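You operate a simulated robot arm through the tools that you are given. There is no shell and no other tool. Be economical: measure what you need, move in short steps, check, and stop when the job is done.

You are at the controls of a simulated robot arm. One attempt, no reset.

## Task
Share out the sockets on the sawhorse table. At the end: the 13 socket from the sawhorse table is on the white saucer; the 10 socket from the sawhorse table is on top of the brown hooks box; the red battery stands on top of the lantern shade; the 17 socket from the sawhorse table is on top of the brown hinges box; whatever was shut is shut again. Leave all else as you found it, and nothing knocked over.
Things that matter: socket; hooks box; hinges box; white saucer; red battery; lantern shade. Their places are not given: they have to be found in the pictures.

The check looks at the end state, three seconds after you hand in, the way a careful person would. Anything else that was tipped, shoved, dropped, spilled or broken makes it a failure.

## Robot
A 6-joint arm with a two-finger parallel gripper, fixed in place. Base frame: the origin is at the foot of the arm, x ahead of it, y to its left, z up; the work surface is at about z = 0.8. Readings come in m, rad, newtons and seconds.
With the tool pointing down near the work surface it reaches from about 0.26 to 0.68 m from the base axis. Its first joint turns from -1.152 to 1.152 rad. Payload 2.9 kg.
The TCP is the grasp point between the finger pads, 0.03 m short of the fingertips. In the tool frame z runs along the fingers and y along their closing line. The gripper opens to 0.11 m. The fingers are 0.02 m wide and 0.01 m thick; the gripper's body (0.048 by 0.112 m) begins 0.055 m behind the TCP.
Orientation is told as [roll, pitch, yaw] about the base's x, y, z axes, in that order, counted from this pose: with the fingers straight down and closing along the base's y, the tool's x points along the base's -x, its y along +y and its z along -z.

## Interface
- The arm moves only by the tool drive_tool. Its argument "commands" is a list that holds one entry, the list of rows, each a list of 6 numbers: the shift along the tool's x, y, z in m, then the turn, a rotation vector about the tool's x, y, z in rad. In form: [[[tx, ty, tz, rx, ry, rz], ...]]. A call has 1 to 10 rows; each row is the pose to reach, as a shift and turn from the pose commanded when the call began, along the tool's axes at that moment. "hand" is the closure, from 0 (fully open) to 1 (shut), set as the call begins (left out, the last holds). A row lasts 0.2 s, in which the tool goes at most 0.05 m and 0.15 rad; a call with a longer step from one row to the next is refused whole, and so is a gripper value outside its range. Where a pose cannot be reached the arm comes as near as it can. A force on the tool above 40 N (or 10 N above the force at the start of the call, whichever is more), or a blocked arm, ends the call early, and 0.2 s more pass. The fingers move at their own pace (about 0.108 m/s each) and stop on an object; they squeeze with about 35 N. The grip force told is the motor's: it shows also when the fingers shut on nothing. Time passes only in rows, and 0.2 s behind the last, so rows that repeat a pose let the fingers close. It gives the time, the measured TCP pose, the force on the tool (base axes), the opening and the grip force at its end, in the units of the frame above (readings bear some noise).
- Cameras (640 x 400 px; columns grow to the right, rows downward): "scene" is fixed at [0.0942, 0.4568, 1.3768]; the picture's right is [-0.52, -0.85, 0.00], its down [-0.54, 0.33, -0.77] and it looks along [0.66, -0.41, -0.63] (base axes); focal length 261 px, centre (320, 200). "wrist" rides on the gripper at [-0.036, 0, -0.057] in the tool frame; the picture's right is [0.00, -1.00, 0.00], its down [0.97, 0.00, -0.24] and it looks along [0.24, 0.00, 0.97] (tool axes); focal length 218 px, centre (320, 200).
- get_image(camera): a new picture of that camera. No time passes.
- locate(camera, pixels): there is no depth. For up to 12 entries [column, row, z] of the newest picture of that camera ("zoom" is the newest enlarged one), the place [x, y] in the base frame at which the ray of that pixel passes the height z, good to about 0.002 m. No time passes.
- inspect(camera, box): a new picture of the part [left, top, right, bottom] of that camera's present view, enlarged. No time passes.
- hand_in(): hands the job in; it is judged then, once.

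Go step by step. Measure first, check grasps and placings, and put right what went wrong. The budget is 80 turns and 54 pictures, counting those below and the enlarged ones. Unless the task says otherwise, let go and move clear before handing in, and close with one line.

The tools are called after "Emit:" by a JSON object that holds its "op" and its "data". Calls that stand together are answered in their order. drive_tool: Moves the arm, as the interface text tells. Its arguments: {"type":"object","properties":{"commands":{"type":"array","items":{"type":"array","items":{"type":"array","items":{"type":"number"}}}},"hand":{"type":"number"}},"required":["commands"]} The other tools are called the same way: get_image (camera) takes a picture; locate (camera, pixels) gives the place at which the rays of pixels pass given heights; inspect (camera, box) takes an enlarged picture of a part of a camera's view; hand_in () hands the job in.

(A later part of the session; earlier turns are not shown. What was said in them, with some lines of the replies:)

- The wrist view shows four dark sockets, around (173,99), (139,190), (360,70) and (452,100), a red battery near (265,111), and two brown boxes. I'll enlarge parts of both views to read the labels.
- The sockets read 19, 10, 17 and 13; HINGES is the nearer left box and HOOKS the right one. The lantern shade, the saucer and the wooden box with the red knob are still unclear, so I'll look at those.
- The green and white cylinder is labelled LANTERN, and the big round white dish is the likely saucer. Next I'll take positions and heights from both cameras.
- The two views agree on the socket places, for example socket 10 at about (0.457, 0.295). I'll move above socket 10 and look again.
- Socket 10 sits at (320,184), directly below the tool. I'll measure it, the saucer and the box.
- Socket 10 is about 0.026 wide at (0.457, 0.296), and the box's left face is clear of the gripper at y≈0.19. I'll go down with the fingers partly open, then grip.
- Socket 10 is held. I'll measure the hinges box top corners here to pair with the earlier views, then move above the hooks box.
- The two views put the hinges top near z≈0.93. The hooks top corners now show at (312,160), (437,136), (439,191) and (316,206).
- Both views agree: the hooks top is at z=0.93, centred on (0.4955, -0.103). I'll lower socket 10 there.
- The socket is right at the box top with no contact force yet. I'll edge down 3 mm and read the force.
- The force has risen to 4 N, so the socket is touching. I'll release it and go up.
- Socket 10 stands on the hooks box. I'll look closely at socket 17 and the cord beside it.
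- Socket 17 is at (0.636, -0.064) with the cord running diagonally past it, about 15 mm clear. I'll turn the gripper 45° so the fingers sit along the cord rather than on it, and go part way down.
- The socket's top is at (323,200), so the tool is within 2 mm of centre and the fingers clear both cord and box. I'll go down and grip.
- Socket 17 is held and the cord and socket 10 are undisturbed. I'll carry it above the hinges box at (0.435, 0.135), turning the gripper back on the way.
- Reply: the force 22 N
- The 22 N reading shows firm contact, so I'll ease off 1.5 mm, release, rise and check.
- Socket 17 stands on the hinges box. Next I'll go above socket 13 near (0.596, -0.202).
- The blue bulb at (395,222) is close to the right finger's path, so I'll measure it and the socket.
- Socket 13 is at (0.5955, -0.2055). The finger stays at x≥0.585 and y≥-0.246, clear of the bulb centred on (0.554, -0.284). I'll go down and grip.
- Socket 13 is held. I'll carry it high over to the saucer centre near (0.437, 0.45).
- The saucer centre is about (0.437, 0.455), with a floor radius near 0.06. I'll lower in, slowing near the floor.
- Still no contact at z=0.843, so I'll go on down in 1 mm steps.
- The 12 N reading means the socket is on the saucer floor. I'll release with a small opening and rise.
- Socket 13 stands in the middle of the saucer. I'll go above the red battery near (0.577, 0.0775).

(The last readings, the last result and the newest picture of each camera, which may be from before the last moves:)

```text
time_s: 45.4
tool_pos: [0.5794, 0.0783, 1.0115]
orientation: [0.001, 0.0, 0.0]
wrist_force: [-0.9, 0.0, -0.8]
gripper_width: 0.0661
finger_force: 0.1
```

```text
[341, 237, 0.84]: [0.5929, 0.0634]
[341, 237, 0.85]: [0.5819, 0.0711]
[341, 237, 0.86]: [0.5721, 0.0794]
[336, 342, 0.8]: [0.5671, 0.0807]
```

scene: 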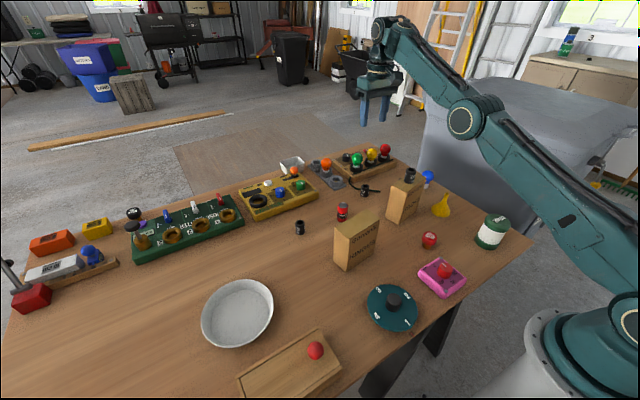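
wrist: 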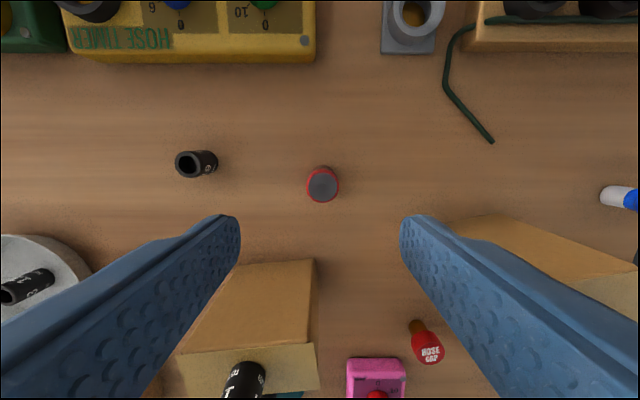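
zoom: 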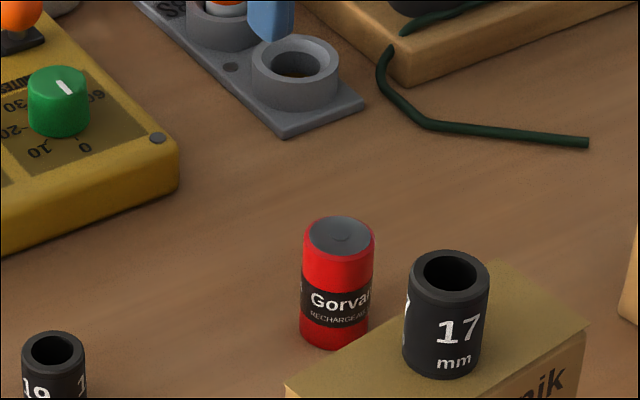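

The battery top is near z=0.857, centred on (0.576, 0.0755), and it is about 0.032 wide. I'll grip it at z=0.842.

Emit:
{"op": "drive_tool", "data": {"commands": [[[0.003, -0.003, 0.04, 0, 0, 0], [0.003, -0.003, 0.08, 0, 0, 0], [0.003, -0.003, 0.12, 0, 0, 0], [0.003, -0.003, 0.15, 0, 0, 0], [0.003, -0.003, 0.1695, 0, 0, 0], [0.003, -0.003, 0.1695, 0, 0, 0]]]}}

Emit:
{"op": "drive_tool", "data": {"hand": 1, "commands": [[[0, 0, 0, 0, 0, 0], [0, 0, 0, 0, 0, 0], [0, 0, 0, 0, 0, 0]]]}}

Emit:
{"op": "drive_tool", "data": {"commands": [[[0, 0, -0.04, 0, 0, 0], [0, 0, -0.08, 0, 0, 0], [0, 0, -0.12, 0, 0, 0], [0, 0, -0.16, 0, 0, 0], [0, 0, -0.2, 0, 0, 0], [0, 0, -0.24, 0, 0, 0], [0, 0, -0.26, 0, 0, 0], [0, 0, -0.26, 0, 0, 0]]]}}

```text
time_s: 46.8
tool_pos: [0.5753, 0.0757, 0.841]
orientation: [-0.001, -0.001, -0.001]
wrist_force: [0.4, 0.2, 0.2]
gripper_width: 0.0662
finger_force: 0.0
```

```text
time_s: 47.6
tool_pos: [0.5761, 0.075, 0.8421]
orientation: [0.0, 0.0, 0.0]
wrist_force: [0.5, 0.0, -0.6]
gripper_width: 0.0321
finger_force: 35.2
```

```text
time_s: 49.4
tool_pos: [0.5758, 0.0732, 1.1017]
orientation: [0.0, 0.0, 0.0]
wrist_force: [-0.1, 0.6, -2.5]
gripper_width: 0.0319
finger_force: 35.0
```

The battery is held at 0.032 width. I'll carry it high to above the lantern and look.

Emit:
{"op": "drive_tool", "data": {"commands": [[[0.0333, -0.031, 0, 0, 0, 0], [0.0667, -0.062, 0, 0, 0, 0], [0.1, -0.093, 0, 0, 0, 0], [0.1333, -0.124, 0, 0, 0, 0], [0.1667, -0.155, 0, 0, 0, 0], [0.2, -0.186, 0, 0, 0, 0], [0.2333, -0.217, 0, 0, 0, 0], [0.2667, -0.248, 0, 0, 0, 0], [0.3, -0.278, 0, 0, 0, 0], [0.3, -0.278, 0, 0, 0, 0]]]}}

Emit:
{"op": "get_image", "data": {"camera": "wrist"}}

Emit:
{"op": "inspect", "data": {"camera": "scene", "box": [440, 130, 560, 260]}}

```text
time_s: 51.6
tool_pos: [0.2768, -0.2046, 1.1044]
orientation: [0.0, 0.0, 0.001]
wrist_force: [0.0, 0.2, -2.0]
gripper_width: 0.0321
finger_force: 35.2
```

```text
17 pictures are left
```

wrist: 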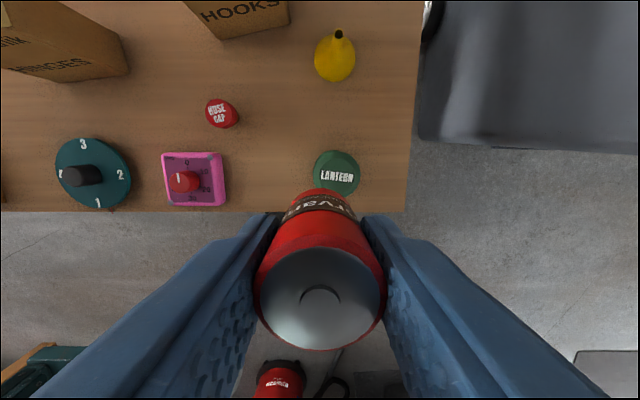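

```text
3.08 times, centred on (500, 195) of scene
```

zoom: 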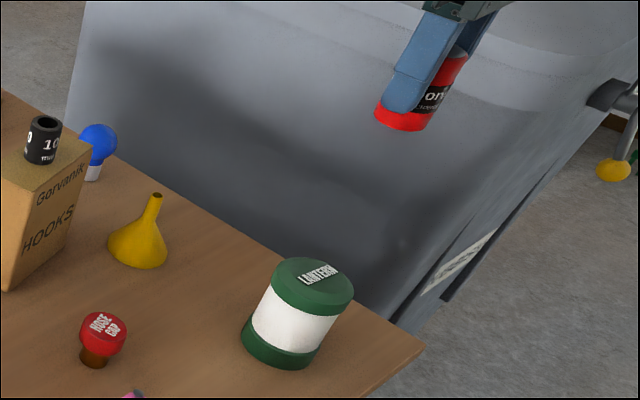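

Emit:
{"op": "locate", "data": {"camera": "wrist", "pixels": [[337, 174, 0.86], [337, 174, 0.87], [337, 174, 0.88], [337, 174, 0.89], [313, 174, 0.88], [361, 174, 0.88]]}}

Emit:
{"op": "locate", "data": {"camera": "zoom", "pixels": [[313, 280, 0.86], [313, 280, 0.87], [313, 280, 0.88], [313, 280, 0.89], [313, 280, 0.9]]}}

Emit:
{"op": "inspect", "data": {"camera": "wrist", "box": [290, 130, 380, 210]}}

```text
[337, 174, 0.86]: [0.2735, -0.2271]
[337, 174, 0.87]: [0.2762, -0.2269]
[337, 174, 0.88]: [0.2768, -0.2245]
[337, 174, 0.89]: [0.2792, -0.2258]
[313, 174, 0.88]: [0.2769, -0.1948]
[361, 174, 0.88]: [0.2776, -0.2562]
```

```text
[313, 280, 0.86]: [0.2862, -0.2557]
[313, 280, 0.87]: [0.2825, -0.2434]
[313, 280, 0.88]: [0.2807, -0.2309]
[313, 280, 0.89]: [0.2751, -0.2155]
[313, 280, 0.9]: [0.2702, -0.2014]
```

```text
5.00 times, centred on (335, 170) of wrist
```

zoom: 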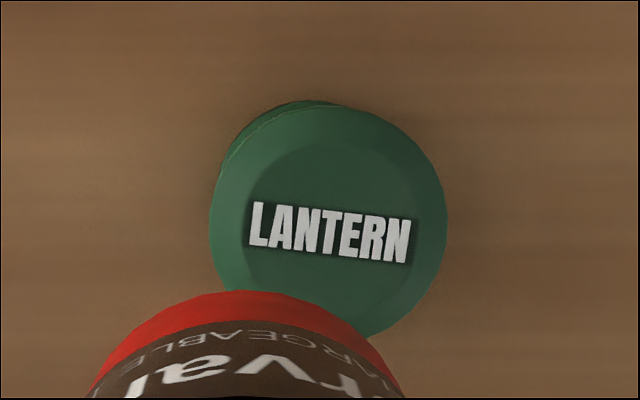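

The lantern top is near z=0.884, centred on (0.277, -0.226), with a flat about 0.022 in radius. I'll bring the battery to just above it.

Emit:
{"op": "drive_tool", "data": {"commands": [[[0, -0.0215, 0.02, 0, 0, 0], [0, -0.0215, 0.06, 0, 0, 0], [0, -0.0215, 0.1, 0, 0, 0], [0, -0.0215, 0.14, 0, 0, 0], [0, -0.0215, 0.16, 0, 0, 0], [0, -0.0215, 0.168, 0, 0, 0], [0, -0.0215, 0.168, 0, 0, 0]]]}}

Emit:
{"op": "inspect", "data": {"camera": "scene", "box": [460, 180, 530, 250]}}

Emit:
{"op": "get_image", "data": {"camera": "wrist"}}

```text
time_s: 53.2
tool_pos: [0.2751, -0.2225, 0.9349]
orientation: [-0.001, -0.003, 0.003]
wrist_force: [1.0, 2.8, 24.8]
gripper_width: 0.0318
finger_force: 35.3
```

```text
5.71 times, centred on (495, 215) of scene
```

zoom: 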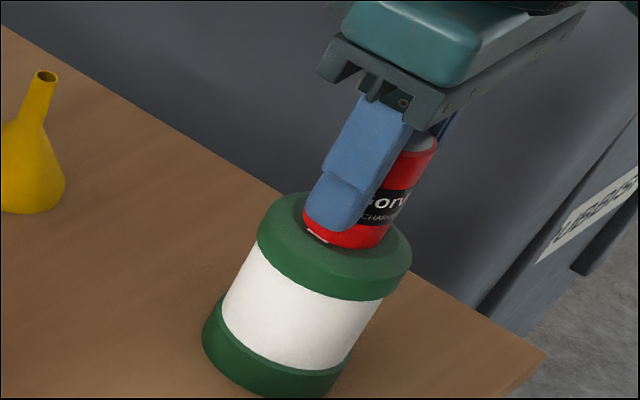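

```text
13 pictures are left
```

wrist: 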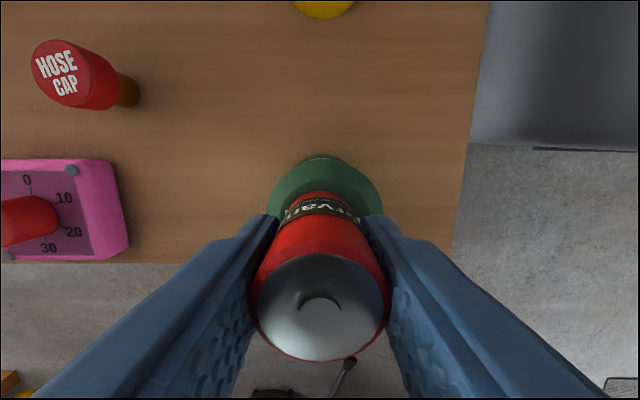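

Contact came early with 25 N at z=0.935, so the lantern top is nearer 0.893. I'll lift 10 mm off it and check the centring.

Emit:
{"op": "drive_tool", "data": {"commands": [[[0, 0, -0.005, 0, 0, 0], [0, 0, -0.012, 0, 0, 0], [0, 0, -0.012, 0, 0, 0]]]}}

Emit:
{"op": "inspect", "data": {"camera": "scene", "box": [465, 190, 525, 250]}}

Emit:
{"op": "inspect", "data": {"camera": "wrist", "box": [250, 140, 400, 240]}}

```text
time_s: 54.0
tool_pos: [0.274, -0.2229, 0.9468]
orientation: [0.0, 0.0, 0.0]
wrist_force: [-0.3, -0.8, -2.7]
gripper_width: 0.0322
finger_force: 35.0
```

```text
6.67 times, centred on (495, 220) of scene
```

zoom: 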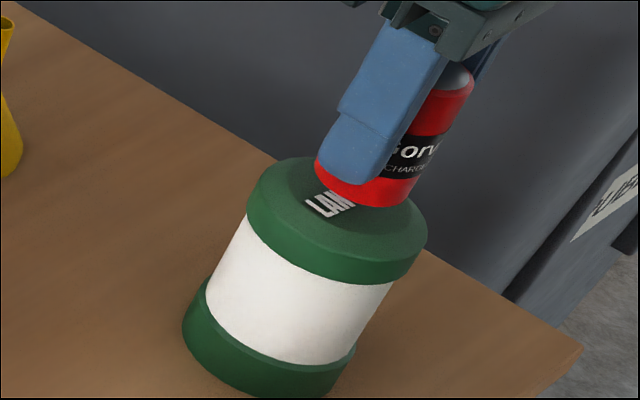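

```text
4.00 times, centred on (325, 190) of wrist
```

zoom: 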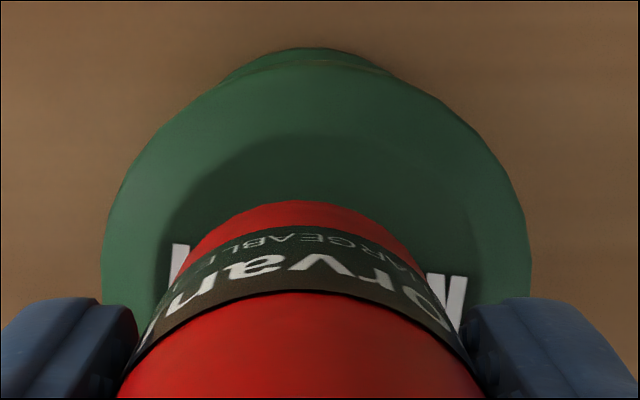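

Emit:
{"op": "locate", "data": {"camera": "zoom", "pixels": [[103, 275, 0.885], [530, 275, 0.885], [317, 60, 0.885], [320, 135, 0.893], [172, 225, 0.893], [474, 245, 0.893]]}}

Emit:
{"op": "inspect", "data": {"camera": "scene", "box": [475, 195, 515, 235]}}

```text
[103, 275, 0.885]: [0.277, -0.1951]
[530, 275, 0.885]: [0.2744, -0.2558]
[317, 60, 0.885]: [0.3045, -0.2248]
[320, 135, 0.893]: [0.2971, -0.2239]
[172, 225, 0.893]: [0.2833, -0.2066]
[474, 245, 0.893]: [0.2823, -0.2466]
```

```text
10.00 times, centred on (495, 215) of scene
```

zoom: 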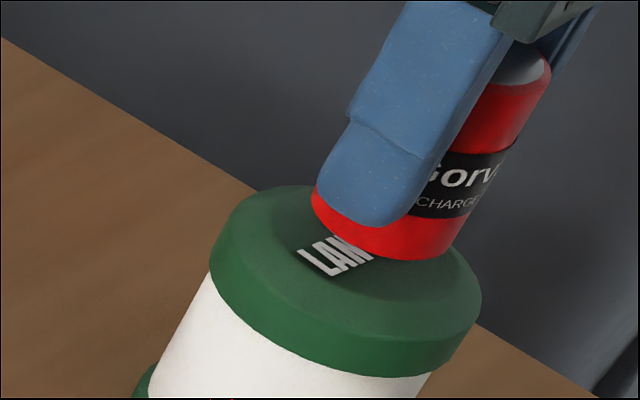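

The lantern centre is (0.275, -0.2255), so the battery is off by only 2.5 mm in y. I'll correct that and lower gently.

Emit:
{"op": "drive_tool", "data": {"commands": [[[0, -0.0027, 0, 0, 0, 0], [0, -0.0027, 0.005, 0, 0, 0], [0, -0.0027, 0.009, 0, 0, 0], [0, -0.0027, 0.01, 0, 0, 0], [0, -0.0027, 0.01, 0, 0, 0]]]}}

```text
time_s: 55.2
tool_pos: [0.2755, -0.2275, 0.936]
orientation: [-0.001, 0.0, -0.001]
wrist_force: [0.7, 0.1, 0.1]
gripper_width: 0.032
finger_force: 34.8
```

Emit:
{"op": "drive_tool", "data": {"commands": [[[0, 0.001, 0.001, 0, 0, 0], [0, 0.001, 0.001, 0, 0, 0]]]}}

```text
time_s: 55.8
tool_pos: [0.2752, -0.2258, 0.9369]
orientation: [-0.002, -0.001, 0.002]
wrist_force: [-0.4, -3.1, 4.3]
gripper_width: 0.032
finger_force: 35.1
```

There is 4 N of contact, so the battery rests on the lantern. I'll release it and go straight up.

Emit:
{"op": "drive_tool", "data": {"hand": 0.5, "commands": [[[0, 0, 0, 0, 0, 0], [0, 0, 0, 0, 0, 0], [0, 0, 0, 0, 0, 0]]]}}

Emit:
{"op": "drive_tool", "data": {"commands": [[[0, 0, -0.02, 0, 0, 0], [0, 0, -0.05, 0, 0, 0], [0, 0, -0.09, 0, 0, 0], [0, 0, -0.13, 0, 0, 0], [0, 0, -0.17, 0, 0, 0], [-0.03, 0.03, -0.19, 0, 0, 0], [-0.06, 0.06, -0.19, 0, 0, 0], [-0.09, 0.09, -0.19, 0, 0, 0], [-0.12, 0.12, -0.19, 0, 0, 0], [-0.12, 0.12, -0.19, 0, 0, 0]]]}}

Emit:
{"op": "get_image", "data": {"camera": "scene"}}

Emit:
{"op": "get_image", "data": {"camera": "wrist"}}

Emit:
{"op": "inspect", "data": {"camera": "scene", "box": [370, 140, 530, 280]}}

```text
time_s: 56.6
tool_pos: [0.2761, -0.2252, 0.935]
orientation: [0.0, 0.0, 0.0]
wrist_force: [0.0, 0.1, -0.3]
gripper_width: 0.0551
finger_force: 0.0
```

```text
time_s: 58.8
tool_pos: [0.3949, -0.1026, 1.126]
orientation: [0.0, -0.001, 0.0]
wrist_force: [-0.1, 0.3, -0.6]
gripper_width: 0.0554
finger_force: 0.2
```

```text
9 pictures are left
```

scene: 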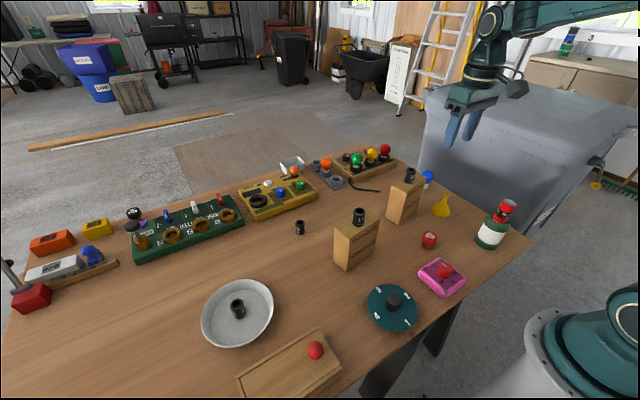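

```text
8 pictures are left
```

wrist: 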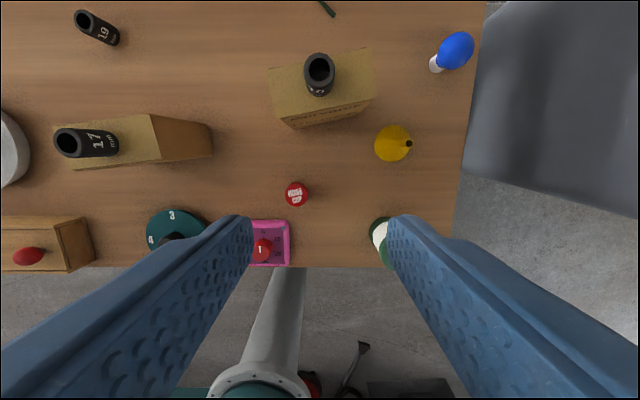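

```text
2.86 times, centred on (450, 210) of scene
```

zoom: 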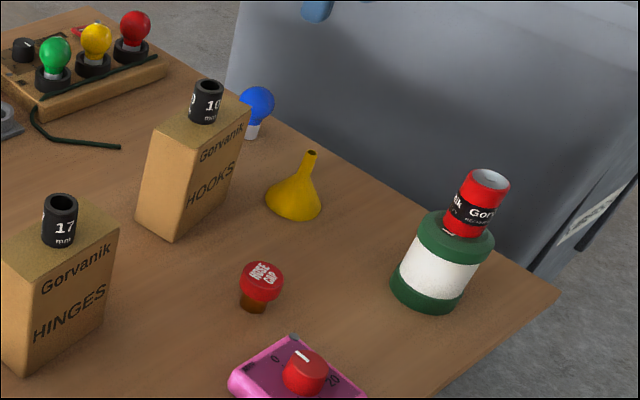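

The pictures show all four placed upright: 13 on the saucer (237,310), 17 on the hinges box (358,217), 10 on the hooks box (409,176) and the battery on the lantern (504,212). Nothing else moved and nothing was opened, so I'll hand in.

Emit:
{"op": "hand_in", "data": {}}

```text
The job is handed in.
```

The job is handed in: socket 13 is on the white saucer, 10 on the hooks box, 17 on the hinges box, and the red battery stands on the lantern shade; nothing was opened, and the last pictures showed nothing knocked over.
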